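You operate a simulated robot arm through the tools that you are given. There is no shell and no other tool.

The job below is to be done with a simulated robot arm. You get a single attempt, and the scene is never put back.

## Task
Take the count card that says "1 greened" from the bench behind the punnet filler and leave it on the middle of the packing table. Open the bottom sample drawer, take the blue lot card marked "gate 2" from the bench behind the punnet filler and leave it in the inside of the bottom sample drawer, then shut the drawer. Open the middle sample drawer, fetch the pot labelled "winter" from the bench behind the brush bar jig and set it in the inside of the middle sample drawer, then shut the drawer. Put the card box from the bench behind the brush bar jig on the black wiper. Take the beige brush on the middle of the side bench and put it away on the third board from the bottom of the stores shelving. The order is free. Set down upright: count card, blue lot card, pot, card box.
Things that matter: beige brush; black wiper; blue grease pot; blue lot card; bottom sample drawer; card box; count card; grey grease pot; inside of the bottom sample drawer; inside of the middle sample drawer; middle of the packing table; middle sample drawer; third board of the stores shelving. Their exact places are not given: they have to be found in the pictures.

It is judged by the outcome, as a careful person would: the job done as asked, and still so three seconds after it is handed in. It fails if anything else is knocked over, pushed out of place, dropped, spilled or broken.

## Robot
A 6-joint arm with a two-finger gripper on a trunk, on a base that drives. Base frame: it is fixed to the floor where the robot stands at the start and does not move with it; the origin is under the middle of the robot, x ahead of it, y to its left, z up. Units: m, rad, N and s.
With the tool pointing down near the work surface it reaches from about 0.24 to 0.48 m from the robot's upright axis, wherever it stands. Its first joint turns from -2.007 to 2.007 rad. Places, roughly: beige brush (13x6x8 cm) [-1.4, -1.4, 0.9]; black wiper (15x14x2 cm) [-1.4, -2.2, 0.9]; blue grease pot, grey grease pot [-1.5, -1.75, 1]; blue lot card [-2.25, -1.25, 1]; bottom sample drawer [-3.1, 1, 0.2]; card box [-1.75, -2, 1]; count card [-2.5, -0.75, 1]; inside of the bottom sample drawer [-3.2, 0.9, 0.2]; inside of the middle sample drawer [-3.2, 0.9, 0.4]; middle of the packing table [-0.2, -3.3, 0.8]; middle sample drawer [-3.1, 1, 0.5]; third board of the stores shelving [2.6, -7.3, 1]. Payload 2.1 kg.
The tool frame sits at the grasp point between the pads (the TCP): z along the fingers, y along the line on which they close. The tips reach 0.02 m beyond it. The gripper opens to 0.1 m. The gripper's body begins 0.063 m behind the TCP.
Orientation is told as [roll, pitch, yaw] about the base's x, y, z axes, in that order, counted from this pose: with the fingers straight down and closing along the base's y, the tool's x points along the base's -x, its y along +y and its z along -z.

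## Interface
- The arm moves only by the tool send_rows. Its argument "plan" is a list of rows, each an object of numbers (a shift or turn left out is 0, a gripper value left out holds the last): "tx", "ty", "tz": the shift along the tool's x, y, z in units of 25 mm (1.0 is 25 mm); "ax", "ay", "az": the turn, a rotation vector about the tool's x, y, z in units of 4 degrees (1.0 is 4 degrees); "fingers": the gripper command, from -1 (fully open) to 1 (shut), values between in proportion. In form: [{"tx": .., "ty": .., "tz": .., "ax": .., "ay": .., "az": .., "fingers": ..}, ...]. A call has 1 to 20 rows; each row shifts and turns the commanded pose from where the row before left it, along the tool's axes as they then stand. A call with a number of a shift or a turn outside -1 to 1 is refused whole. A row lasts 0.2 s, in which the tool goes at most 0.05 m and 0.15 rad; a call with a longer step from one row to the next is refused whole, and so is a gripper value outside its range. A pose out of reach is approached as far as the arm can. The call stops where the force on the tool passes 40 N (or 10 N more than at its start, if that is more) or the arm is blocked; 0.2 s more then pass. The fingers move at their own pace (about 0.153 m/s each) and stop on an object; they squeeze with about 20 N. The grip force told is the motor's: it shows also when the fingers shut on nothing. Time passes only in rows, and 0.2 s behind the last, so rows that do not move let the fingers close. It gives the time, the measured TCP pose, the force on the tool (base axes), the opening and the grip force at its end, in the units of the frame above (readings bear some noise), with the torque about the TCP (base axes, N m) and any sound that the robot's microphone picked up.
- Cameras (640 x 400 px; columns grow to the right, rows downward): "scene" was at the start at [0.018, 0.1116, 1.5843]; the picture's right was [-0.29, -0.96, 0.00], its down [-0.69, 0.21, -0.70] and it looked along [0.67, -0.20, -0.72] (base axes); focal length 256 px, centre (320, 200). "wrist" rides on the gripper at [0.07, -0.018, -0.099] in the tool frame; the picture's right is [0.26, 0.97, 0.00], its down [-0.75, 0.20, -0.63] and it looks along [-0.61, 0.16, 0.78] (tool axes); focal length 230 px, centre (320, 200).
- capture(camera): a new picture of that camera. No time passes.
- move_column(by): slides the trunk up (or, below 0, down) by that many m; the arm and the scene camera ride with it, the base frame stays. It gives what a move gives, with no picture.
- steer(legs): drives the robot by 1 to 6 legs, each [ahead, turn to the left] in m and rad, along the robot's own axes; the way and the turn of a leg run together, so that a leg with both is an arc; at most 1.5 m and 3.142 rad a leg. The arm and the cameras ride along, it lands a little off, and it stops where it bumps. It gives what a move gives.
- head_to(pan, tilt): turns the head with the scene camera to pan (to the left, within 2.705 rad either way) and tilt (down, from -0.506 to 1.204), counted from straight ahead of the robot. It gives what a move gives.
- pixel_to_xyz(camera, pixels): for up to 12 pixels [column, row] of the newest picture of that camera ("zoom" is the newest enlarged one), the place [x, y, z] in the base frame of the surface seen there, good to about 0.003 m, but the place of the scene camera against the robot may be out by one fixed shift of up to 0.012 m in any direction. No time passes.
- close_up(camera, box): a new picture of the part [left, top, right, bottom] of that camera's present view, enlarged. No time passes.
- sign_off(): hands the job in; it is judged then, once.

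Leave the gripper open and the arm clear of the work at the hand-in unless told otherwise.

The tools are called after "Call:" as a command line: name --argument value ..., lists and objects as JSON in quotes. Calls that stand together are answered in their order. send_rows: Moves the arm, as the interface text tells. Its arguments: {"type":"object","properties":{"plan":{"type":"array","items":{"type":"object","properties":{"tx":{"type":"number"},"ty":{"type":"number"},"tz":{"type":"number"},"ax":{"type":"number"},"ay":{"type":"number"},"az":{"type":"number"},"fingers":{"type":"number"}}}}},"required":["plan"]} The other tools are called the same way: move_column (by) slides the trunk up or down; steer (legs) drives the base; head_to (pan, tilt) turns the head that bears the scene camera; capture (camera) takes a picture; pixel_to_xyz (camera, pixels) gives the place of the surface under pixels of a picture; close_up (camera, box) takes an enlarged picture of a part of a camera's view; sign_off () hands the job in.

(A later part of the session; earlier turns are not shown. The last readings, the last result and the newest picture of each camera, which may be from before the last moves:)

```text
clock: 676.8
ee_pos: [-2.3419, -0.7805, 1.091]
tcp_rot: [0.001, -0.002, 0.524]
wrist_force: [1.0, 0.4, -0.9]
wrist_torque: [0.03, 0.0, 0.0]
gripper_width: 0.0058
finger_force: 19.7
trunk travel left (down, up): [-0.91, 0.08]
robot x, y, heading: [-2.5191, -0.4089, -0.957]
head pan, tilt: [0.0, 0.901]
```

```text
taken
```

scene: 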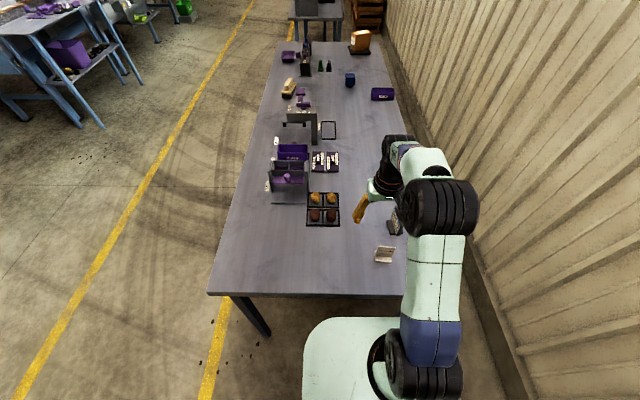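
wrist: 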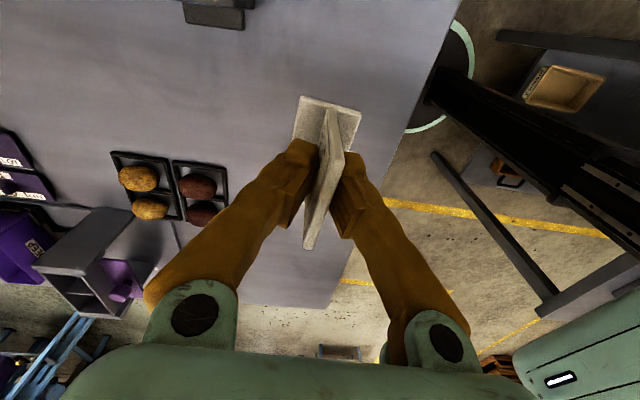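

The count card is held firmly. Turning toward the aisle and driving out.

Call:
steer --legs '[[0, 1.553], [0.5, 0]]'

Call:
capture --camera "wrist"

```text
clock: 683.4
ee_pos: [-1.7013, 0.0041, 1.0922]
tcp_rot: [0.004, 0.0, 2.025]
wrist_force: [-0.6, 0.3, -0.4]
wrist_torque: [0.02, 0.03, 0.01]
gripper_width: 0.0061
finger_force: 19.7
trunk travel left (down, up): [-0.91, 0.08]
robot x, y, heading: [-2.0912, -0.1409, 0.54]
head pan, tilt: [0.0, 0.901]
```

```text
taken
```

wrist: 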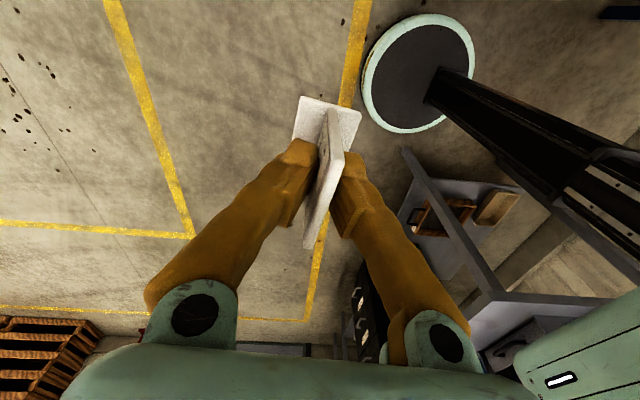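

Call:
steer --legs '[[0.95, 0.05], [0, -1.565], [1.5, 0], [1.5, 0], [0.55, 0]]'

Call:
head_to --pan -0.9 --tilt 0.6

Call:
capture --camera "scene"

Call:
capture --camera "wrist"

```text
clock: 709.0
ee_pos: [1.0517, -2.8768, 1.0921]
tcp_rot: [0.003, -0.001, 0.593]
wrist_force: [-0.2, -0.1, -0.3]
wrist_torque: [-0.01, -0.03, 0.01]
gripper_width: 0.0061
finger_force: 20.0
trunk travel left (down, up): [-0.91, 0.08]
robot x, y, heading: [0.8535, -2.5107, -0.892]
head pan, tilt: [0.0, 0.901]
```

```text
clock: 710.2
ee_pos: [1.0524, -2.879, 1.092]
tcp_rot: [0.003, 0.003, 0.592]
wrist_force: [0.3, 0.1, 0.3]
wrist_torque: [0.0, 0.02, 0.02]
gripper_width: 0.0061
finger_force: 19.8
trunk travel left (down, up): [-0.91, 0.08]
robot x, y, heading: [0.8528, -2.5172, -0.887]
head pan, tilt: [-0.901, 0.6]
```

```text
taken
```

scene: 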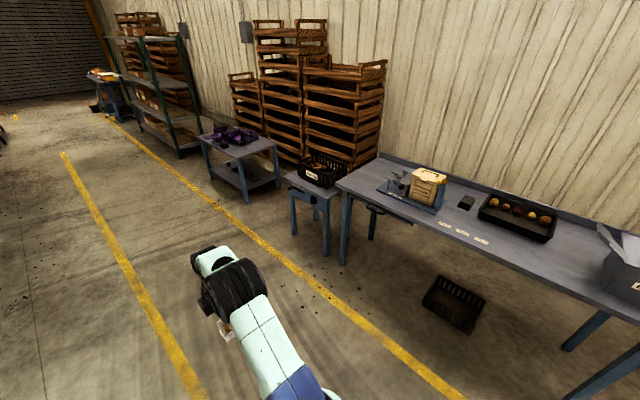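

```text
taken
```

wrist: 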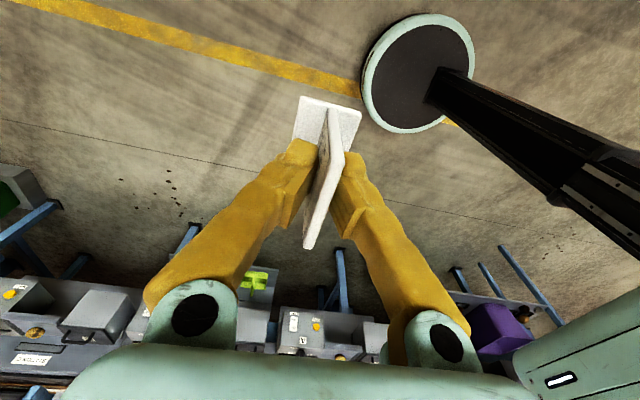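

The packing table is in view. Zoom and measure.

Call:
close_up --camera "scene" --box '[330, 140, 640, 334]'

Call:
pixel_to_xyz --camera "scene" --pixels '[[338, 184], [378, 158], [636, 312], [505, 255], [470, 220], [467, 202], [410, 190], [440, 215], [520, 215], [555, 240], [530, 250], [495, 195]]'

```text
2.06 times, centred on (485, 237) of scene
```

zoom: 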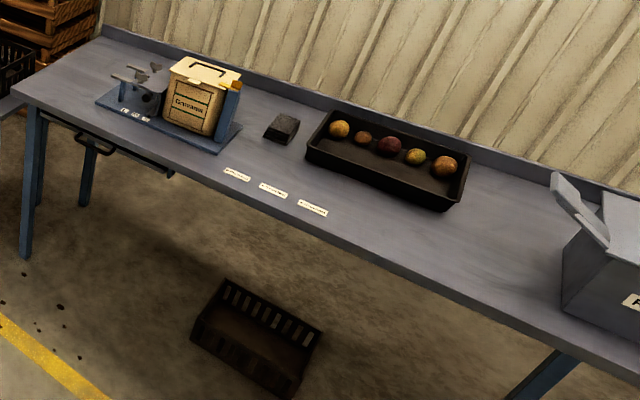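

```text
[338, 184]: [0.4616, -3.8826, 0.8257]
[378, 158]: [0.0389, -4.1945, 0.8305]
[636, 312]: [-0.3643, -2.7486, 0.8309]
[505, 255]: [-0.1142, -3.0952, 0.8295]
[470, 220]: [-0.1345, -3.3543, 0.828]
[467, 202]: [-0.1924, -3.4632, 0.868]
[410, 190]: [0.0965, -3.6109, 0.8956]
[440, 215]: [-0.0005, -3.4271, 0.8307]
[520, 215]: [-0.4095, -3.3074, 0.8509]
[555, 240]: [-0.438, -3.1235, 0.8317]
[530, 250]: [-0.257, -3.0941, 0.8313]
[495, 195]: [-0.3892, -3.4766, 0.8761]
```

Call:
pixel_to_xyz --camera "zoom" --pixels '[[308, 158], [380, 182], [455, 208], [335, 112], [470, 160], [237, 174], [272, 190], [312, 207], [280, 140], [290, 165], [340, 190], [400, 215]]'

```text
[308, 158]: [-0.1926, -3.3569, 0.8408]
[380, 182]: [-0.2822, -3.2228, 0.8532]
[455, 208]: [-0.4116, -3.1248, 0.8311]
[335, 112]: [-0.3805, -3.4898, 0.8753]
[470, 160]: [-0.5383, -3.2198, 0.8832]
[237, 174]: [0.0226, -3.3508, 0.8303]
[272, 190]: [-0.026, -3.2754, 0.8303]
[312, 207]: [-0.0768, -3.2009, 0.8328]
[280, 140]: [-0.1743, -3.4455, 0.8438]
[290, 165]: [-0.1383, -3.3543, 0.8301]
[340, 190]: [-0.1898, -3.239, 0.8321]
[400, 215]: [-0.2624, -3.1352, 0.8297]
```

Call:
pixel_to_xyz --camera "scene" --pixels '[[422, 305], [470, 333], [436, 275], [485, 300], [450, 290]]'

```text
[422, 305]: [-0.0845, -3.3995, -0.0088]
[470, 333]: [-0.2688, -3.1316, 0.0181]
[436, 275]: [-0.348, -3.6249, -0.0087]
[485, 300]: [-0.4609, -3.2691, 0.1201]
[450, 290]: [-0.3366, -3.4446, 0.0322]
```

The free centre spot is in front of the tray (D≈1.96, u≈-2.62). Turning to face the packing table and approaching.

Call:
steer --legs '[[0.135, 0], [0, -1.657], [0.75, 0]]'

Call:
head_to --pan 0.0 --tilt 0.9

Call:
capture --camera "scene"

Call:
capture --camera "wrist"

```text
clock: 719.0
ee_pos: [-0.0346, -3.2254, 1.0925]
tcp_rot: [0.003, 0.001, -1.042]
wrist_force: [-0.6, 0.8, -0.1]
wrist_torque: [0.01, 0.0, 0.0]
gripper_width: 0.0059
finger_force: 19.7
trunk travel left (down, up): [-0.91, 0.08]
robot x, y, heading: [0.341, -3.0455, -2.526]
head pan, tilt: [-0.901, 0.6]
```

```text
clock: 720.2
ee_pos: [-0.0366, -3.2253, 1.0926]
tcp_rot: [0.001, 0.001, -1.041]
wrist_force: [0.2, 0.6, 0.0]
wrist_torque: [0.01, -0.04, 0.03]
gripper_width: 0.006
finger_force: 19.2
trunk travel left (down, up): [-0.91, 0.08]
robot x, y, heading: [0.339, -3.0504, -2.523]
head pan, tilt: [0.0, 0.901]
```

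```text
taken
```

scene: 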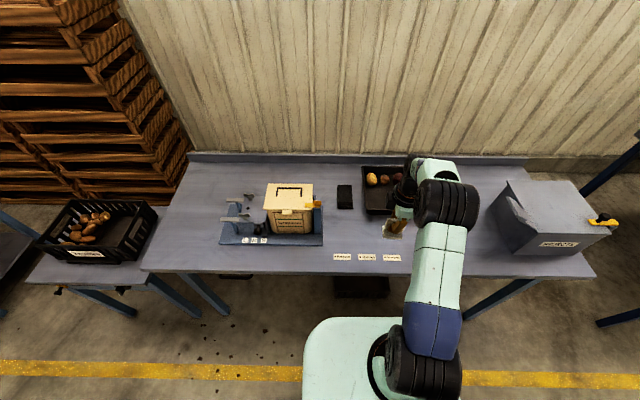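

```text
taken
```

wrist: 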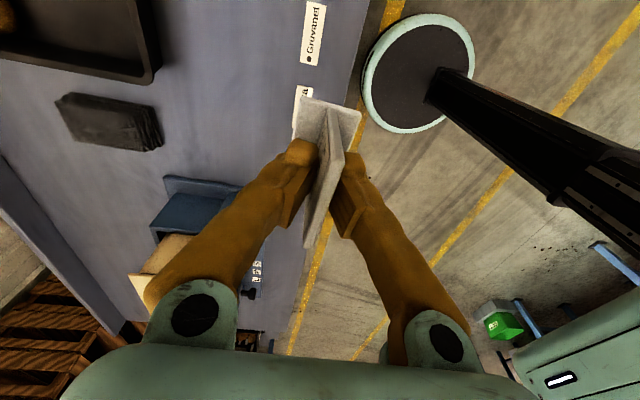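

Call:
pixel_to_xyz --camera "wrist" --pixels '[[200, 60], [240, 120], [150, 80], [155, 40], [110, 100], [165, 135], [260, 60], [310, 30], [345, 60], [60, 105], [250, 20]]'

```text
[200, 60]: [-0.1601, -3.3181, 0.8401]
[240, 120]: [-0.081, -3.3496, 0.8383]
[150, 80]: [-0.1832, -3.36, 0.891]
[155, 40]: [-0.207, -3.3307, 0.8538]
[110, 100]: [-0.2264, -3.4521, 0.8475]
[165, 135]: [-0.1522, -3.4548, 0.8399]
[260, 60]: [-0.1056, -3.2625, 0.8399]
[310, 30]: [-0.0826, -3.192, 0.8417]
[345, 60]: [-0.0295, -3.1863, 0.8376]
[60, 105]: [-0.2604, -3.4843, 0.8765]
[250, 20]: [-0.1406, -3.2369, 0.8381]
```

Table top z=0.8395; tray's front edge at D≈2.04. Target spot (-0.1515, -3.268). Driving 0.1 m closer.

Call:
steer --legs '[[0.1, 0]]'

```text
clock: 721.4
ee_pos: [-0.1094, -3.2753, 1.0968]
tcp_rot: [-0.007, -0.001, -1.047]
wrist_force: [-0.2, -0.3, -0.1]
wrist_torque: [0.03, -0.07, 0.01]
gripper_width: 0.006
finger_force: 20.1
trunk travel left (down, up): [-0.91, 0.08]
robot x, y, heading: [0.2579, -3.1091, -2.526]
head pan, tilt: [0.0, 0.901]
```

Call:
send_rows --plan '[{"tx": 0.54, "ty": -0.66}, {"tx": 0.54, "ty": -0.66}, {}]'

Call:
move_column --by -0.1

Call:
capture --camera "wrist"

```text
clock: 722.2
ee_pos: [-0.1508, -3.267, 1.0999]
tcp_rot: [-0.01, 0.0, -1.047]
wrist_force: [-0.2, 0.4, 0.0]
wrist_torque: [-0.04, 0.02, 0.01]
gripper_width: 0.006
finger_force: 19.8
trunk travel left (down, up): [-0.91, 0.08]
robot x, y, heading: [0.2584, -3.1041, -2.526]
head pan, tilt: [0.0, 0.901]
```

```text
clock: 723.5
ee_pos: [-0.1551, -3.2695, 0.9973]
tcp_rot: [-0.006, 0.0, -1.047]
wrist_force: [-0.5, 0.1, 0.0]
wrist_torque: [-0.01, -0.04, 0.0]
gripper_width: 0.006
finger_force: 19.3
trunk travel left (down, up): [-0.81, 0.18]
robot x, y, heading: [0.2636, -3.1029, -2.528]
head pan, tilt: [0.0, 0.901]
```

```text
taken
```

wrist: 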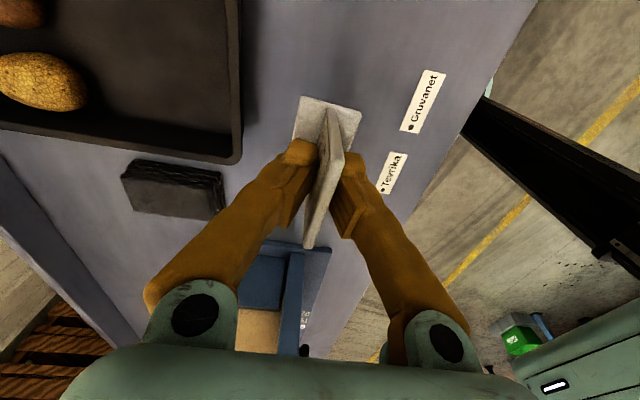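

Good spot between the labels and the tray. Lowering.

Call:
send_rows --plan '[{"tz": 0.95}, {"tz": 0.95}, {"tz": 0.95}, {"tz": 0.85}, {"tz": 0.3}, {"tz": 0.1}, {}]'

Call:
send_rows --plan '[{"tz": 0.08}, {}]'

```text
clock: 725.1
ee_pos: [-0.1564, -3.2692, 0.8955]
tcp_rot: [-0.006, -0.001, -1.046]
wrist_force: [0.1, 0.0, 0.2]
wrist_torque: [0.02, 0.01, -0.01]
gripper_width: 0.0056
finger_force: 19.6
trunk travel left (down, up): [-0.81, 0.18]
robot x, y, heading: [0.257, -3.105, -2.528]
head pan, tilt: [0.0, 0.901]
```

```text
clock: 725.7
ee_pos: [-0.1561, -3.2709, 0.8918]
tcp_rot: [-0.007, 0.0, -1.046]
wrist_force: [0.2, -0.2, -0.6]
wrist_torque: [-0.01, 0.0, -0.01]
gripper_width: 0.0059
finger_force: 20.4
trunk travel left (down, up): [-0.81, 0.18]
robot x, y, heading: [0.2583, -3.1054, -2.529]
head pan, tilt: [0.0, 0.901]
```

Call:
send_rows --plan '[{"tz": 0.06}, {}]'

Call:
send_rows --plan '[{"tz": 0.05}, {}]'

```text
clock: 726.3
ee_pos: [-0.1562, -3.2707, 0.8929]
tcp_rot: [-0.011, 0.0, -1.048]
wrist_force: [-3.7, -1.5, 15.3]
wrist_torque: [0.01, 0.11, -0.05]
gripper_width: 0.0061
finger_force: 19.7
trunk travel left (down, up): [-0.81, 0.18]
robot x, y, heading: [0.2623, -3.1058, -2.526]
head pan, tilt: [0.0, 0.901]
```

```text
clock: 726.9
ee_pos: [-0.1548, -3.2705, 0.892]
tcp_rot: [-0.012, 0.002, -1.047]
wrist_force: [-4.5, -2.6, 23.9]
wrist_torque: [0.04, 0.06, 0.03]
gripper_width: 0.0059
finger_force: 20.3
trunk travel left (down, up): [-0.81, 0.18]
robot x, y, heading: [0.2596, -3.1064, -2.531]
head pan, tilt: [0.0, 0.901]
```

Firm contact. Opening and lifting off.

Call:
send_rows --plan '[{"tz": -0.06}, {"fingers": 0.75}, {"fingers": 0.5}, {"fingers": 0.2}, {}, {"tz": -0.4}, {"tz": -0.8}, {"tz": -0.9}, {"tz": -0.9}, {"tz": -0.9}, {"tz": -0.9}, {}]'

Call:
capture --camera "wrist"

Call:
capture --camera "scene"

```text
clock: 729.5
ee_pos: [-0.1551, -3.2702, 1.0135]
tcp_rot: [-0.007, 0.0, -1.048]
wrist_force: [-0.3, 0.3, 0.5]
wrist_torque: [0.0, 0.01, -0.01]
gripper_width: 0.0399
finger_force: 0.1
trunk travel left (down, up): [-0.81, 0.18]
robot x, y, heading: [0.2593, -3.1038, -2.528]
head pan, tilt: [0.0, 0.901]
```

```text
taken
```

wrist: 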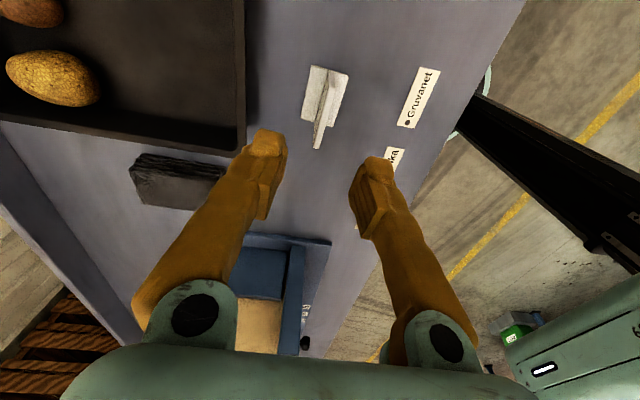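

```text
taken
```

scene: 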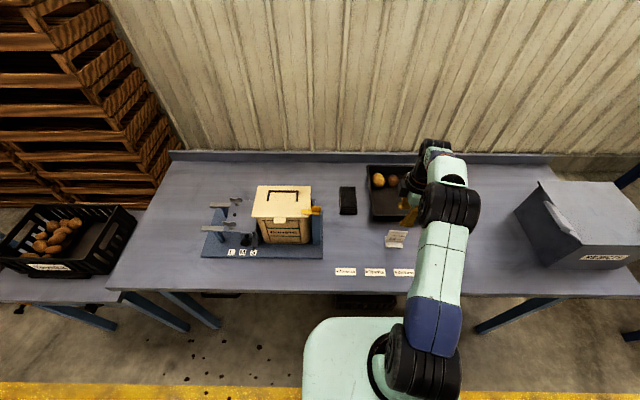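

The count card stands upright on the packing table. Before fetching the brush, I'll look at the stores shelving to plan how to hold the brush.

Call:
steer --legs '[[-0.6, 0]]'

Call:
head_to --pan 1.0 --tilt 0.2

Call:
capture --camera "scene"

```text
clock: 732.9
ee_pos: [0.3383, -2.922, 1.0133]
tcp_rot: [-0.007, 0.0, -1.053]
wrist_force: [0.6, -0.6, 0.1]
wrist_torque: [-0.02, 0.0, 0.0]
gripper_width: 0.0401
finger_force: 0.1
trunk travel left (down, up): [-0.81, 0.18]
robot x, y, heading: [0.7554, -2.7563, -2.532]
head pan, tilt: [0.0, 0.901]
```

```text
clock: 734.2
ee_pos: [0.338, -2.9223, 1.0129]
tcp_rot: [-0.006, 0.002, -1.055]
wrist_force: [-0.2, -0.1, -0.2]
wrist_torque: [-0.02, -0.02, 0.01]
gripper_width: 0.04
finger_force: 0.1
trunk travel left (down, up): [-0.81, 0.18]
robot x, y, heading: [0.7537, -2.76, -2.537]
head pan, tilt: [1.0, 0.201]
```

```text
taken
```

scene: 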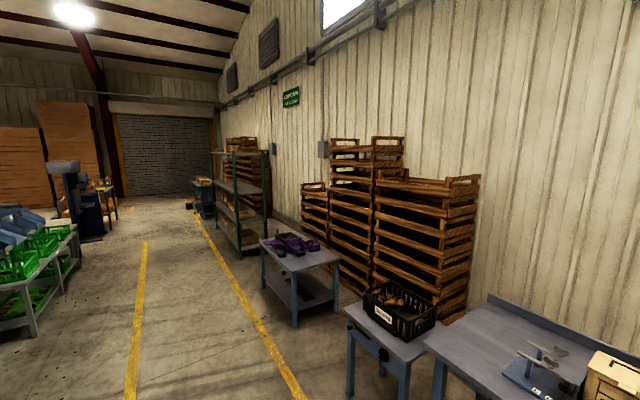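

Call:
close_up --camera "scene" --box '[190, 130, 302, 260]'

Call:
pixel_to_xyz --camera "zoom" --pixels '[[150, 85], [230, 120], [150, 160], [240, 205], [145, 235], [240, 290], [145, 300], [240, 380], [200, 200], [190, 280], [110, 80], [200, 115]]'

```text
3.08 times, centred on (246, 195) of scene
```

zoom: 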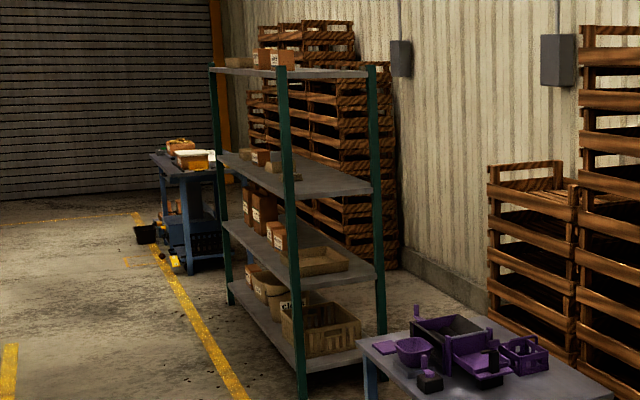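

```text
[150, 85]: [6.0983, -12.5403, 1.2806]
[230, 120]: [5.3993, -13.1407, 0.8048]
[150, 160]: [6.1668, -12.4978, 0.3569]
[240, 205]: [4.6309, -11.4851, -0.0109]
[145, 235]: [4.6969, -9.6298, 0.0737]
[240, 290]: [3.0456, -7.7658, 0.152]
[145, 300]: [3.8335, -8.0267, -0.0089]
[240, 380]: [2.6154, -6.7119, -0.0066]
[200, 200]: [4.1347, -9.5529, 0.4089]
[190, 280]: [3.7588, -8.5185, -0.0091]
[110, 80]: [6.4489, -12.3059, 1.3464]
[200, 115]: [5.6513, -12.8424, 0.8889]
```

Call:
pixel_to_xyz --camera "zoom" --pixels '[[350, 188], [320, 185], [300, 198], [340, 175], [360, 72], [300, 75], [290, 120], [375, 120], [225, 155], [260, 170], [300, 160], [330, 270]]'

Call:
close_up --camera "scene" --box '[205, 145, 275, 200]'

```text
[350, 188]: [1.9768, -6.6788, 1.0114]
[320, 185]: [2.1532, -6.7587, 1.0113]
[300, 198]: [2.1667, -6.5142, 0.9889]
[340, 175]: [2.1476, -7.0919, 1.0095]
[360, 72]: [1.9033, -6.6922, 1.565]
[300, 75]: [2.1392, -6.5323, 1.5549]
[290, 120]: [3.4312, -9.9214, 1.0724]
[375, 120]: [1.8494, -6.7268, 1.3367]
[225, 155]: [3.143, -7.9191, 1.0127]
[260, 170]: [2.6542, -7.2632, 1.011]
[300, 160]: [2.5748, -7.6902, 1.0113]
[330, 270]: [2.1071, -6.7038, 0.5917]
```

```text
7.27 times, centred on (240, 172) of scene
```

zoom: 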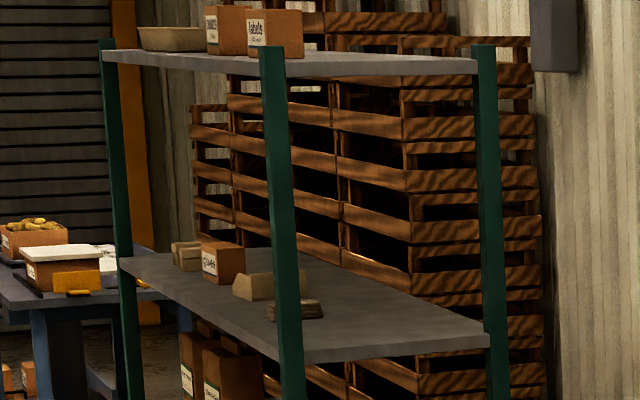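

The third board is at z≈1.02 with 0.53 m clearance above, so a vertical tool works there. Now driving to the beige brush.

Call:
steer --legs '[[0, -1.582], [1.5, 0], [0.76, 0], [0, 1.571]]'

Call:
head_to --pan 0.0 --tilt 0.8

Call:
capture --camera "scene"

```text
clock: 753.1
ee_pos: [-0.9481, -1.0353, 1.0131]
tcp_rot: [-0.007, -0.002, -1.054]
wrist_force: [-0.4, 0.0, 0.3]
wrist_torque: [-0.01, 0.01, -0.01]
gripper_width: 0.0402
finger_force: 0.1
trunk travel left (down, up): [-0.81, 0.18]
robot x, y, heading: [-0.5281, -0.8729, -2.536]
head pan, tilt: [1.0, 0.201]
```

```text
clock: 754.4
ee_pos: [-0.9473, -1.0343, 1.0121]
tcp_rot: [-0.007, 0.0, -1.054]
wrist_force: [0.4, 0.4, -0.1]
wrist_torque: [0.02, 0.02, 0.01]
gripper_width: 0.0401
finger_force: 0.0
trunk travel left (down, up): [-0.81, 0.18]
robot x, y, heading: [-0.5304, -0.8713, -2.534]
head pan, tilt: [0.0, 0.799]
```

```text
taken
```

scene: 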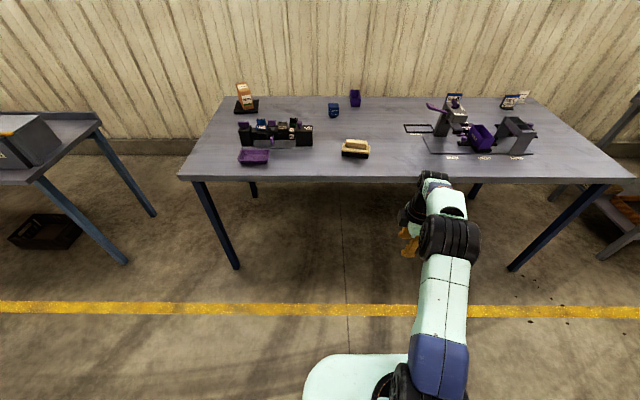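

Call:
close_up --camera "scene" --box '[220, 75, 300, 125]'

Call:
steer --legs '[[0.52, 0]]'

Call:
capture --camera "wrist"

Call:
capture --camera "scene"

```text
8.00 times, centred on (260, 100) of scene
```

zoom: 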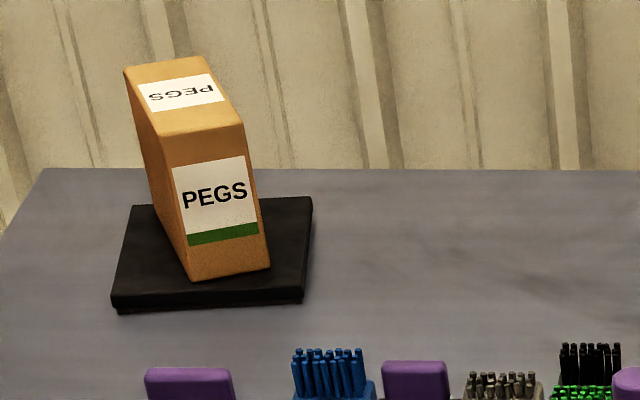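

```text
clock: 757.5
ee_pos: [-1.3865, -1.3373, 1.0128]
tcp_rot: [-0.007, -0.001, -1.056]
wrist_force: [-1.0, -0.6, -0.8]
wrist_torque: [-0.01, -0.03, -0.01]
gripper_width: 0.0401
finger_force: 0.0
trunk travel left (down, up): [-0.81, 0.18]
robot x, y, heading: [-0.9691, -1.1773, -2.537]
head pan, tilt: [0.0, 0.799]
```

```text
taken
```

wrist: 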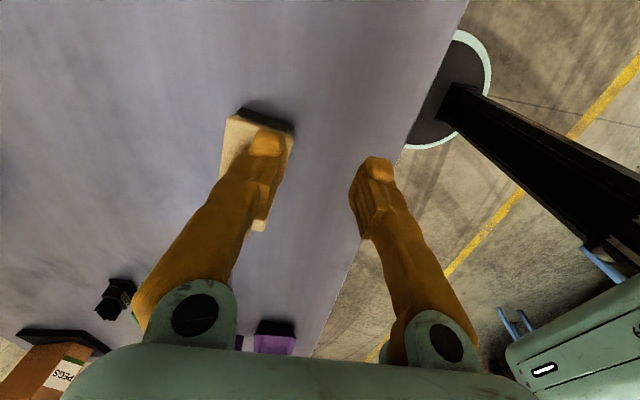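

```text
taken
```

scene: 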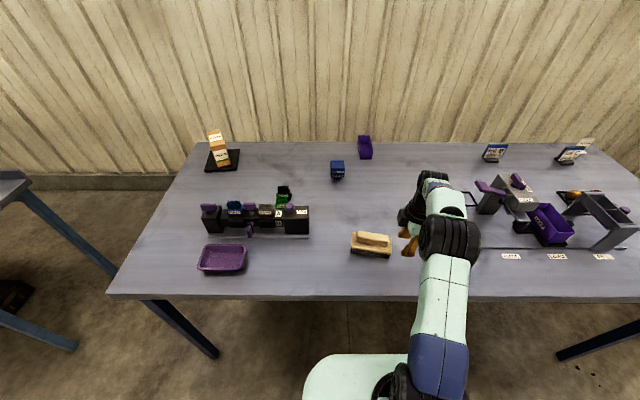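

The card box stands properly on the wiper. Now measure the brush.

Call:
close_up --camera "scene" --box '[335, 220, 407, 265]'

Call:
pixel_to_xyz --camera "zoom" --pixels '[[200, 110], [490, 130], [160, 230], [490, 270], [220, 160], [480, 190], [340, 140], [200, 165], [480, 250], [330, 100]]'

Call:
pixel_to_xyz --camera "wrist" --pixels '[[232, 125], [285, 138], [240, 112], [292, 128], [258, 228], [225, 160], [235, 150], [262, 205]]'

```text
8.89 times, centred on (371, 242) of scene
```

zoom: 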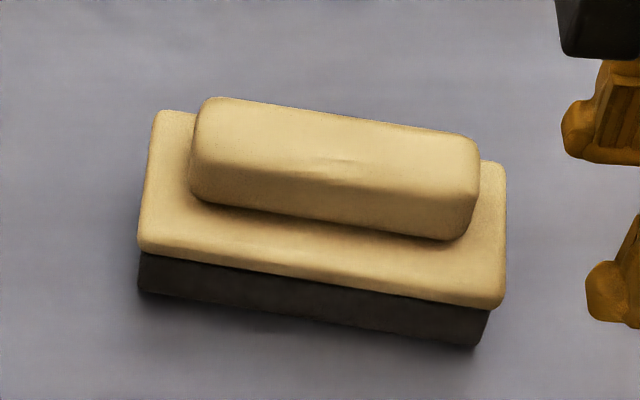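

```text
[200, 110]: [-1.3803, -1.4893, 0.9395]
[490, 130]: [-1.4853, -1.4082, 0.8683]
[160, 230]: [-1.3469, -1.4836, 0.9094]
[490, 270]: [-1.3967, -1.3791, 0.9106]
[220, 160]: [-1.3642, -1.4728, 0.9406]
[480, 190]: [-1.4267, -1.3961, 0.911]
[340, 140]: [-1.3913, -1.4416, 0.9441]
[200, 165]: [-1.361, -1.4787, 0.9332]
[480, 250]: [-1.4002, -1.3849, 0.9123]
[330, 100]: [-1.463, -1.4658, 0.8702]
```

```text
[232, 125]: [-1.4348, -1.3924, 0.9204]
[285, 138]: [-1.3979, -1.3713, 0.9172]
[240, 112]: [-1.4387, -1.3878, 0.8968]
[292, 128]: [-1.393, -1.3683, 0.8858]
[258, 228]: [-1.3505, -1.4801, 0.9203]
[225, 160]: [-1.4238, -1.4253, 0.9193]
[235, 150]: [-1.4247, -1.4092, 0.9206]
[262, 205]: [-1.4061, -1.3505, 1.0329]
```

Brush: centre (-1.3915, -1.4335), long axis at 115°, handle top z≈0.953. I'll move closer and position over it.

Call:
steer --legs '[[0.08, 0]]'

Call:
send_rows --plan '[{"az": 1.0, "fingers": -0.7, "tz": -0.5}, {"tx": -0.72, "ty": 0.33}, {"tx": -0.72, "ty": 0.33}, {"tx": -0.72, "ty": 0.33}, {"tx": -0.72, "ty": 0.33}, {}]'

Call:
capture --camera "wrist"

```text
clock: 758.5
ee_pos: [-1.443, -1.3758, 1.0193]
tcp_rot: [-0.019, 0.0, -1.056]
wrist_force: [0.9, 0.1, 0.9]
wrist_torque: [-0.03, 0.07, -0.01]
gripper_width: 0.0398
finger_force: 0.1
trunk travel left (down, up): [-0.81, 0.18]
robot x, y, heading: [-1.0397, -1.2216, -2.539]
head pan, tilt: [0.0, 0.799]
```

```text
clock: 759.9
ee_pos: [-1.3899, -1.4331, 1.027]
tcp_rot: [-0.01, 0.001, -1.127]
wrist_force: [-1.2, 0.1, -0.2]
wrist_torque: [-0.04, 0.0, -0.01]
gripper_width: 0.0853
finger_force: 0.1
trunk travel left (down, up): [-0.81, 0.18]
robot x, y, heading: [-1.035, -1.2227, -2.54]
head pan, tilt: [0.0, 0.799]
```

```text
taken
```

wrist: 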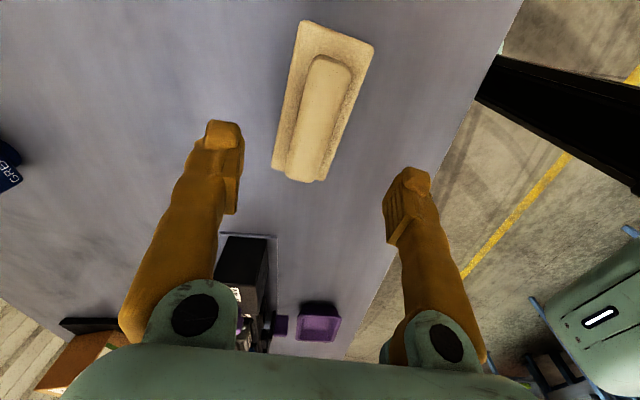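

Call:
pixel_to_xyz --camera "wrist" --pixels '[[306, 26], [370, 48], [275, 163], [317, 180], [315, 62], [347, 75], [292, 165], [318, 172], [318, 115], [325, 80]]'

```text
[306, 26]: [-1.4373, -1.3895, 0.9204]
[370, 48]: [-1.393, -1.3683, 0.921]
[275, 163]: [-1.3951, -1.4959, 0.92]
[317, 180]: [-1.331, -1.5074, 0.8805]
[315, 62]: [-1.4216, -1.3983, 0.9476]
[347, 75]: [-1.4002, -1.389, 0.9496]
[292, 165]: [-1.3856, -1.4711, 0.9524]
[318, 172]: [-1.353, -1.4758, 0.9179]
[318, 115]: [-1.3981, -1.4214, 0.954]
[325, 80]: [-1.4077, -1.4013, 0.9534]
```

Call:
send_rows --plan '[{"ty": -0.15, "tz": 0.84}, {"tz": 0.84}, {"tz": 0.84}, {"tz": 0.82}, {}, {"fingers": 0.0}, {"fingers": 0.5}, {"fingers": 1}, {"fingers": 1}, {}]'

Call:
capture --camera "wrist"

```text
clock: 762.1
ee_pos: [-1.3907, -1.4332, 0.9459]
tcp_rot: [-0.011, 0.0, -1.126]
wrist_force: [0.1, 0.0, 0.0]
wrist_torque: [0.03, 0.01, 0.01]
gripper_width: 0.0291
finger_force: 20.5
trunk travel left (down, up): [-0.81, 0.18]
robot x, y, heading: [-1.0359, -1.2221, -2.539]
head pan, tilt: [0.0, 0.799]
```

```text
taken
```

wrist: 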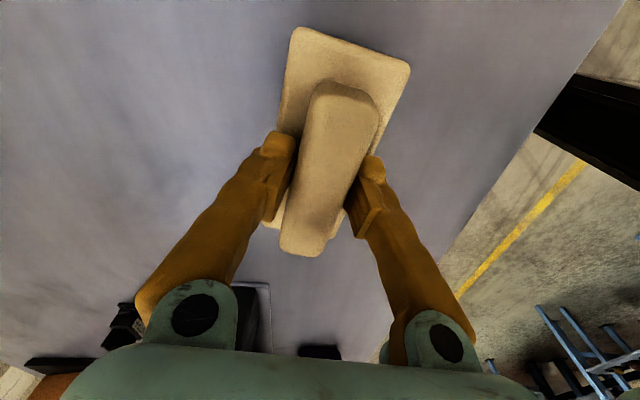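

Gripped the handle (2.9 cm). Lifting and heading down the aisle to the shelving.

Call:
send_rows --plan '[{"tz": -0.4}, {"tz": -0.8}, {"tz": -0.9}, {"tz": -0.9}, {"tz": -0.9}, {"tz": -0.9}, {"tz": -0.9}, {}]'

Call:
steer --legs '[[-0.72, 0], [0, 1.564], [1.5, 0]]'

Call:
head_to --pan 0.0 --tilt 0.3

Call:
capture --camera "scene"

Call:
capture --camera "wrist"

```text
clock: 763.9
ee_pos: [-1.3907, -1.4324, 1.0862]
tcp_rot: [-0.01, 0.0, -1.127]
wrist_force: [-0.5, 0.0, -2.2]
wrist_torque: [-0.03, 0.04, 0.02]
gripper_width: 0.029
finger_force: 20.0
trunk travel left (down, up): [-0.81, 0.18]
robot x, y, heading: [-1.0345, -1.2202, -2.541]
head pan, tilt: [0.0, 0.799]
```

```text
clock: 778.9
ee_pos: [0.7177, -2.3478, 1.0853]
tcp_rot: [-0.011, 0.0, 0.514]
wrist_force: [0.2, 0.9, -2.4]
wrist_torque: [0.01, -0.01, 0.0]
gripper_width: 0.0291
finger_force: 20.3
trunk travel left (down, up): [-0.81, 0.18]
robot x, y, heading: [0.4848, -2.0062, -0.903]
head pan, tilt: [0.0, 0.799]
```

```text
clock: 779.8
ee_pos: [0.7166, -2.3505, 1.0848]
tcp_rot: [-0.01, -0.001, 0.514]
wrist_force: [0.4, -0.1, -2.0]
wrist_torque: [0.01, -0.02, -0.02]
gripper_width: 0.029
finger_force: 20.2
trunk travel left (down, up): [-0.81, 0.18]
robot x, y, heading: [0.4812, -2.0076, -0.898]
head pan, tilt: [0.0, 0.3]
```

```text
taken
```

scene: 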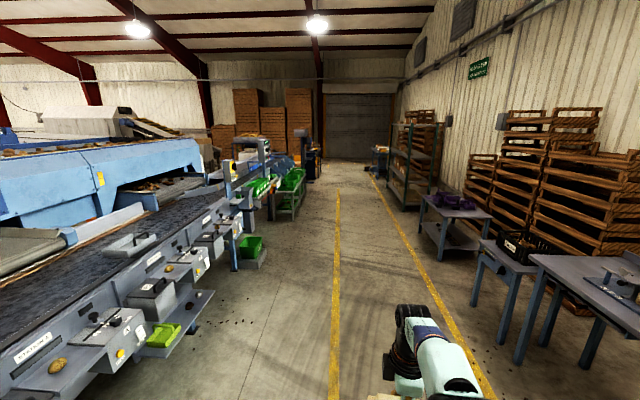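

```text
taken
```

wrist: 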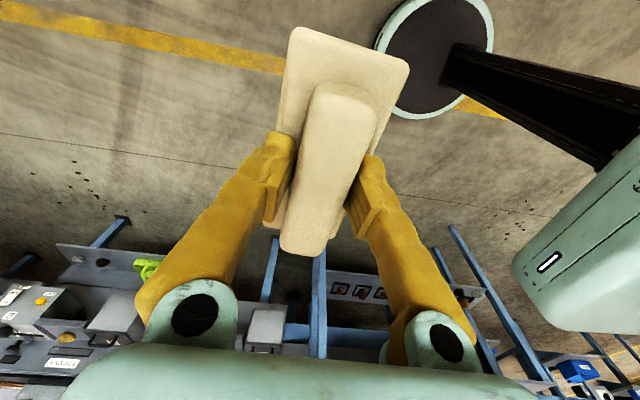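

Aisle is clear; correcting heading and driving on.

Call:
steer --legs '[[0, -0.11], [1.5, 0], [1.5, 0], [1.2, 0]]'

Call:
head_to --pan -0.6 --tilt 0.4

Call:
capture --camera "scene"

```text
clock: 800.4
ee_pos: [2.9196, -5.8972, 1.0865]
tcp_rot: [-0.01, 0.001, 0.447]
wrist_force: [0.5, -0.5, -1.7]
wrist_torque: [-0.01, -0.03, -0.05]
gripper_width: 0.0291
finger_force: 19.8
trunk travel left (down, up): [-0.81, 0.18]
robot x, y, heading: [2.7085, -5.5431, -0.965]
head pan, tilt: [0.0, 0.3]
```

```text
clock: 801.4
ee_pos: [2.9191, -5.897, 1.0861]
tcp_rot: [-0.011, 0.0, 0.447]
wrist_force: [-0.9, -0.4, -2.1]
wrist_torque: [0.0, 0.0, 0.01]
gripper_width: 0.029
finger_force: 19.7
trunk travel left (down, up): [-0.81, 0.18]
robot x, y, heading: [2.7074, -5.5442, -0.962]
head pan, tilt: [-0.6, 0.4]
```

```text
taken
```

scene: 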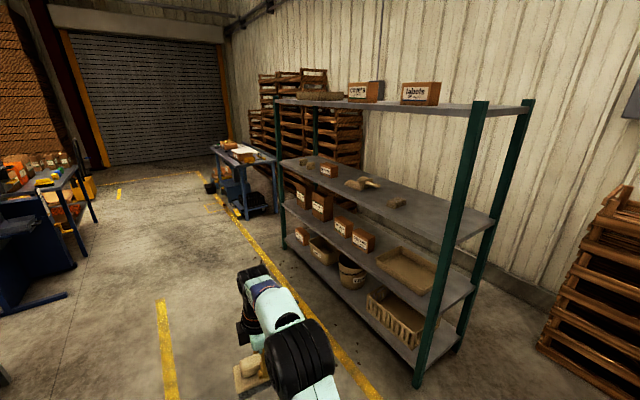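

The shelving is near. Measuring the third board.

Call:
close_up --camera "scene" --box '[270, 130, 510, 260]'

Call:
pixel_to_xyz --camera "scene" --pixels '[[440, 240], [490, 222], [420, 215], [450, 215], [397, 203], [365, 183], [330, 172], [300, 162], [400, 220], [340, 190], [480, 110], [430, 100]]'

```text
2.67 times, centred on (390, 195) of scene
```

zoom: 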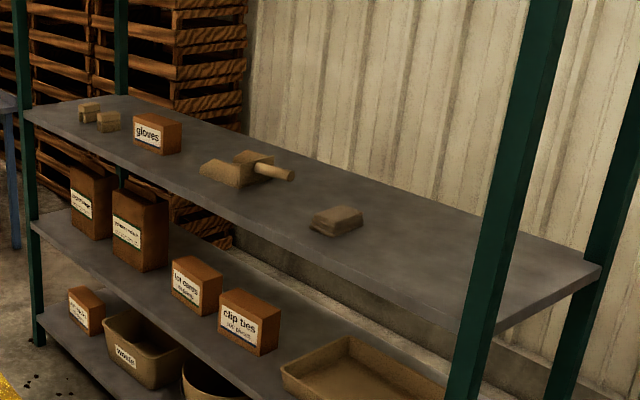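

```text
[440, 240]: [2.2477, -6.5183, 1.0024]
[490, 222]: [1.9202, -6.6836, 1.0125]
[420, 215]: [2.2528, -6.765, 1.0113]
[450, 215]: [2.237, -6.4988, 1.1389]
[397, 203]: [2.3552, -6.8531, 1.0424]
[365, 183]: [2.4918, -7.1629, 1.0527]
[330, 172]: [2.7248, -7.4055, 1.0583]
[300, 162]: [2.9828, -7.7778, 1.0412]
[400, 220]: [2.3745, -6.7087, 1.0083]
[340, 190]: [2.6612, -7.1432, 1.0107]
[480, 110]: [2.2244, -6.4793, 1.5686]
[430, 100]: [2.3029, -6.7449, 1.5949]
```

The free spot is near the right end of the third board (u≈-6.80, D≈1.92). Driving so that my axis ends at u≈-6.93, then facing the shelf.

Call:
steer --legs '[[0.82, 0], [0, -1.583]]'

Call:
head_to --pan -0.1 --tilt 0.4

Call:
capture --camera "scene"

```text
clock: 809.6
ee_pos: [2.8081, -6.4216, 1.0859]
tcp_rot: [-0.01, 0.0, -1.162]
wrist_force: [-0.9, 0.5, -1.9]
wrist_torque: [-0.04, 0.02, -0.01]
gripper_width: 0.0292
finger_force: 20.3
trunk travel left (down, up): [-0.81, 0.18]
robot x, y, heading: [3.1704, -6.2227, -2.575]
head pan, tilt: [-0.6, 0.4]
```

```text
clock: 810.6
ee_pos: [2.8072, -6.4212, 1.0855]
tcp_rot: [-0.009, 0.0, -1.164]
wrist_force: [-1.0, -0.1, -1.8]
wrist_torque: [0.03, -0.05, -0.01]
gripper_width: 0.0292
finger_force: 20.1
trunk travel left (down, up): [-0.81, 0.18]
robot x, y, heading: [3.1712, -6.2231, -2.576]
head pan, tilt: [-0.099, 0.4]
```

```text
taken
```

scene: 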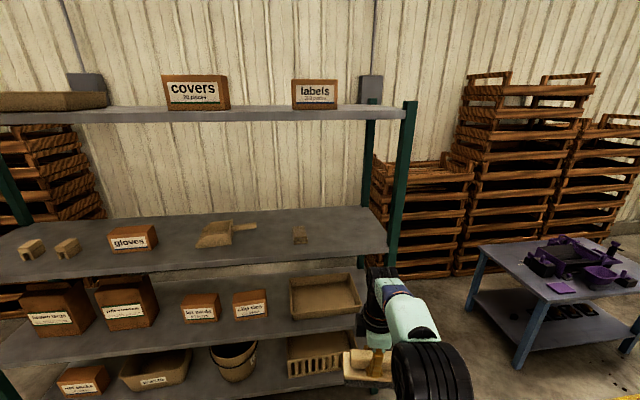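

Call:
pixel_to_xyz --camera "scene" --pixels '[[299, 235], [292, 238], [307, 237], [345, 235], [330, 250], [375, 240], [385, 250], [340, 262], [400, 160], [230, 235], [320, 275], [330, 118]]'

```text
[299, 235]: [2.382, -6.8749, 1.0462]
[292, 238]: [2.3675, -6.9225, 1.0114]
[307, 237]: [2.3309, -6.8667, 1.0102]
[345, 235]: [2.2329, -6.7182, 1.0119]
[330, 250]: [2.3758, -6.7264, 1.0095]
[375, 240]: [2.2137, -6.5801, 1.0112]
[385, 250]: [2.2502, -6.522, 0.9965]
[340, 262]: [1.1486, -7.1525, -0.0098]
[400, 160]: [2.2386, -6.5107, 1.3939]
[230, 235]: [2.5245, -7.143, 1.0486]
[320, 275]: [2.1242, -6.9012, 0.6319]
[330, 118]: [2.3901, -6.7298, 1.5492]
```

Free area confirmed (u -6.98 to -6.66). Raising the trunk 7 cm, squaring up and driving in.

Call:
move_column --by 0.07

Call:
steer --legs '[[0, 0.025], [0.45, 0]]'

Call:
send_rows --plan '[{"tx": 0.8}, {"tx": 0.8}, {"tx": 0.8}, {"tx": 0.8}, {}]'

Call:
head_to --pan 0.0 --tilt 0.7

Call:
capture --camera "scene"

Call:
capture --camera "wrist"

```text
clock: 811.6
ee_pos: [2.808, -6.4214, 1.1552]
tcp_rot: [-0.01, 0.001, -1.164]
wrist_force: [0.2, 0.1, -1.0]
wrist_torque: [0.03, -0.04, -0.03]
gripper_width: 0.0289
finger_force: 20.1
trunk travel left (down, up): [-0.88, 0.11]
robot x, y, heading: [3.1727, -6.2224, -2.575]
head pan, tilt: [-0.099, 0.4]
```

```text
clock: 814.7
ee_pos: [2.4527, -6.6798, 1.1573]
tcp_rot: [-0.012, 0.0, -1.127]
wrist_force: [0.0, 0.5, -2.6]
wrist_torque: [0.0, 0.02, 0.01]
gripper_width: 0.0293
finger_force: 20.3
trunk travel left (down, up): [-0.88, 0.11]
robot x, y, heading: [2.8068, -6.4671, -2.538]
head pan, tilt: [-0.099, 0.4]
```

```text
clock: 815.9
ee_pos: [2.4174, -6.6098, 1.1564]
tcp_rot: [-0.01, 0.001, -1.129]
wrist_force: [0.0, 1.0, -2.7]
wrist_torque: [0.02, 0.01, -0.01]
gripper_width: 0.0291
finger_force: 20.4
trunk travel left (down, up): [-0.88, 0.11]
robot x, y, heading: [2.8076, -6.4675, -2.539]
head pan, tilt: [-0.099, 0.4]
```

```text
clock: 816.7
ee_pos: [2.4182, -6.608, 1.1562]
tcp_rot: [-0.01, -0.001, -1.132]
wrist_force: [-0.8, -0.2, -1.5]
wrist_torque: [-0.01, -0.06, 0.01]
gripper_width: 0.0288
finger_force: 19.6
trunk travel left (down, up): [-0.88, 0.11]
robot x, y, heading: [2.8095, -6.4695, -2.54]
head pan, tilt: [0.0, 0.7]
```

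```text
taken
```

scene: 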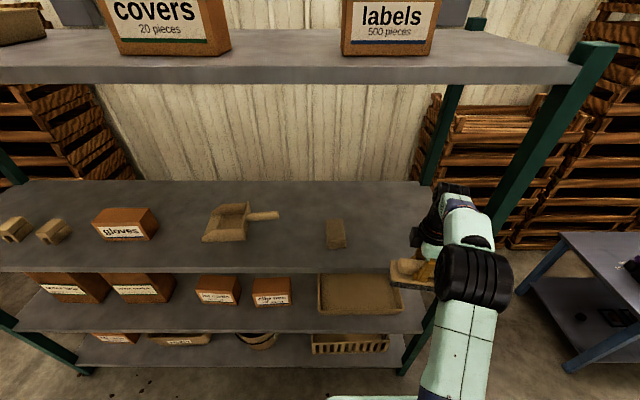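

```text
taken
```

wrist: 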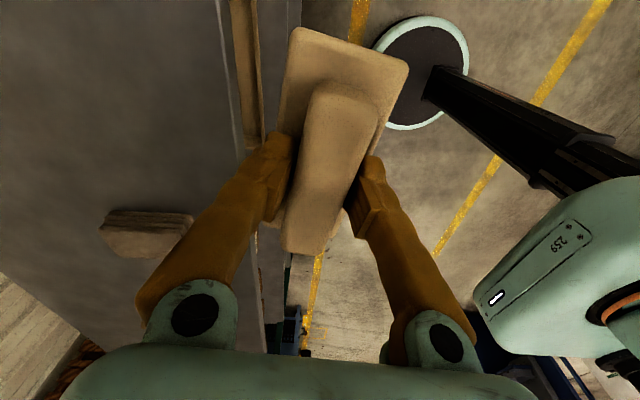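

Call:
pixel_to_xyz --camera "scene" --pixels '[[475, 270], [505, 280], [460, 200], [545, 150], [520, 190], [500, 300], [440, 195]]'

Call:
pixel_to_xyz --camera "wrist" --pixels '[[100, 100], [150, 215], [110, 225], [185, 220], [230, 60], [215, 80], [225, 130]]'

```text
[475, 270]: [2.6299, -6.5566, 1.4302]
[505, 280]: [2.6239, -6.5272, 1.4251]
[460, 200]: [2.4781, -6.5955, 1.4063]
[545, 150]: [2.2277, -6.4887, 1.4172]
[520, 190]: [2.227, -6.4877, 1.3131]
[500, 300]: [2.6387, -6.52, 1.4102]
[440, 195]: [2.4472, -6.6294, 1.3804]
```

```text
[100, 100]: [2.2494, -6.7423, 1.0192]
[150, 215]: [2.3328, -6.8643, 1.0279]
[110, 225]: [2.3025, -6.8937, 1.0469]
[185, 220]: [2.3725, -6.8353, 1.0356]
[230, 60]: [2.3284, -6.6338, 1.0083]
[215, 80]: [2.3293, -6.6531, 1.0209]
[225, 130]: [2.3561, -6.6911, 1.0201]
```

Clear of the post. Driving 0.205 m further in.

Call:
steer --legs '[[0.205, 0]]'

Call:
send_rows --plan '[{"ty": -0.6}, {"ty": -0.6}, {}]'

Call:
capture --camera "scene"

Call:
capture --camera "wrist"

```text
clock: 818.3
ee_pos: [2.2526, -6.7198, 1.1563]
tcp_rot: [-0.012, -0.002, -1.134]
wrist_force: [0.5, -0.1, -1.1]
wrist_torque: [0.01, 0.01, -0.03]
gripper_width: 0.0292
finger_force: 19.8
trunk travel left (down, up): [-0.88, 0.11]
robot x, y, heading: [2.6415, -6.5846, -2.545]
head pan, tilt: [0.0, 0.7]
```

```text
clock: 819.1
ee_pos: [2.2244, -6.7352, 1.156]
tcp_rot: [-0.009, 0.001, -1.132]
wrist_force: [0.0, -0.5, -2.4]
wrist_torque: [0.0, -0.01, -0.03]
gripper_width: 0.0291
finger_force: 19.6
trunk travel left (down, up): [-0.88, 0.11]
robot x, y, heading: [2.6413, -6.5816, -2.543]
head pan, tilt: [0.0, 0.7]
```

```text
taken
```

scene: 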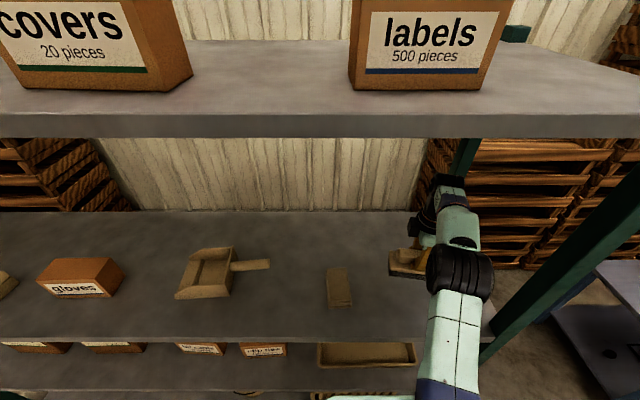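

```text
taken
```

wrist: 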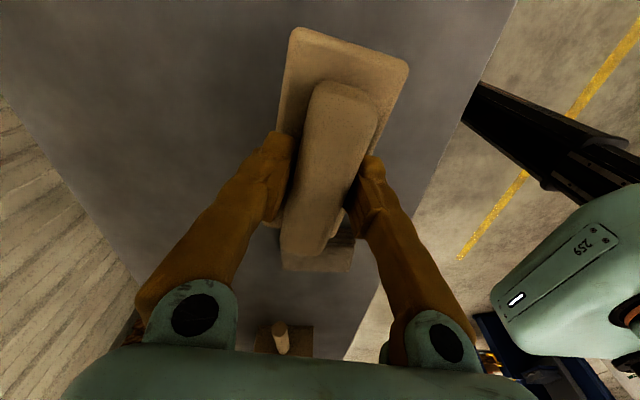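

In position over the board. Lowering 6 cm by trunk, then gently by arm.

Call:
move_column --by -0.062

Call:
send_rows --plan '[{"tz": 0.15}, {"tz": 0.08}, {}]'

```text
clock: 820.1
ee_pos: [2.2235, -6.7344, 1.0938]
tcp_rot: [-0.012, 0.001, -1.133]
wrist_force: [0.6, -0.1, -1.9]
wrist_torque: [-0.01, 0.0, 0.01]
gripper_width: 0.029
finger_force: 19.9
trunk travel left (down, up): [-0.818, 0.172]
robot x, y, heading: [2.6405, -6.5834, -2.545]
head pan, tilt: [0.0, 0.7]
```

```text
clock: 820.9
ee_pos: [2.2237, -6.7364, 1.0894]
tcp_rot: [-0.012, 0.001, -1.133]
wrist_force: [0.1, -0.1, -1.8]
wrist_torque: [0.03, -0.02, 0.01]
gripper_width: 0.0289
finger_force: 19.4
trunk travel left (down, up): [-0.818, 0.172]
robot x, y, heading: [2.6404, -6.5839, -2.543]
head pan, tilt: [0.0, 0.7]
```

Call:
send_rows --plan '[{"tz": 0.08}, {}, {"tz": 0.06}, {}]'

Call:
send_rows --plan '[{"tz": 0.05}, {}]'

```text
clock: 821.9
ee_pos: [2.2235, -6.7347, 1.086]
tcp_rot: [-0.01, -0.001, -1.133]
wrist_force: [-0.2, -0.1, -2.4]
wrist_torque: [0.02, 0.01, -0.02]
gripper_width: 0.0291
finger_force: 20.0
trunk travel left (down, up): [-0.818, 0.172]
robot x, y, heading: [2.6396, -6.5842, -2.542]
head pan, tilt: [0.0, 0.7]
```

```text
clock: 822.5
ee_pos: [2.2245, -6.7349, 1.0858]
tcp_rot: [-0.012, 0.001, -1.13]
wrist_force: [-0.6, -1.4, 6.7]
wrist_torque: [-0.29, -0.24, -0.06]
gripper_width: 0.0289
finger_force: 20.3
trunk travel left (down, up): [-0.818, 0.172]
robot x, y, heading: [2.6384, -6.5832, -2.544]
head pan, tilt: [0.0, 0.7]
```

The brush touches the board. Releasing and lifting off.

Call:
send_rows --plan '[{"fingers": 0.2}, {"fingers": -0.2}, {"fingers": -0.5}, {}, {"tz": -0.4}, {"tz": -0.8}, {"tz": -0.8}, {"tz": -0.8}, {}]'

Call:
steer --legs '[[-0.5, 0]]'

Call:
capture --camera "scene"

```text
clock: 824.5
ee_pos: [2.2278, -6.7367, 1.1528]
tcp_rot: [-0.011, -0.001, -1.132]
wrist_force: [0.5, 0.6, -0.4]
wrist_torque: [-0.01, -0.01, -0.03]
gripper_width: 0.0751
finger_force: 0.1
out of reach, approached as far as the arm can: row 8
trunk travel left (down, up): [-0.818, 0.172]
robot x, y, heading: [2.6424, -6.579, -2.544]
head pan, tilt: [0.0, 0.7]
```

```text
clock: 827.5
ee_pos: [2.6514, -6.4461, 1.1526]
tcp_rot: [-0.011, 0.0, -1.146]
wrist_force: [-0.8, -0.2, 0.2]
wrist_torque: [0.03, -0.02, 0.02]
gripper_width: 0.075
finger_force: 0.0
trunk travel left (down, up): [-0.818, 0.172]
robot x, y, heading: [3.0659, -6.2997, -2.558]
head pan, tilt: [0.0, 0.7]
```

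```text
taken
```

scene: 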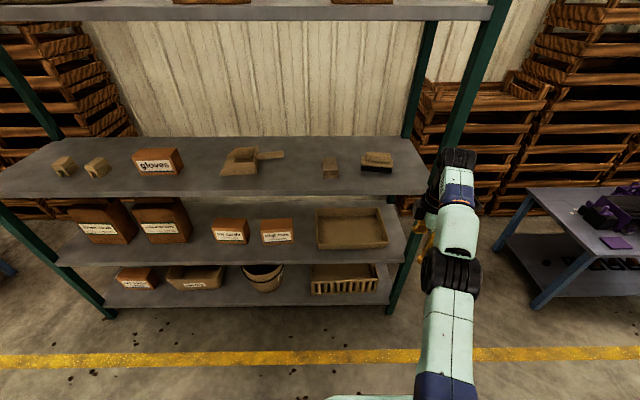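

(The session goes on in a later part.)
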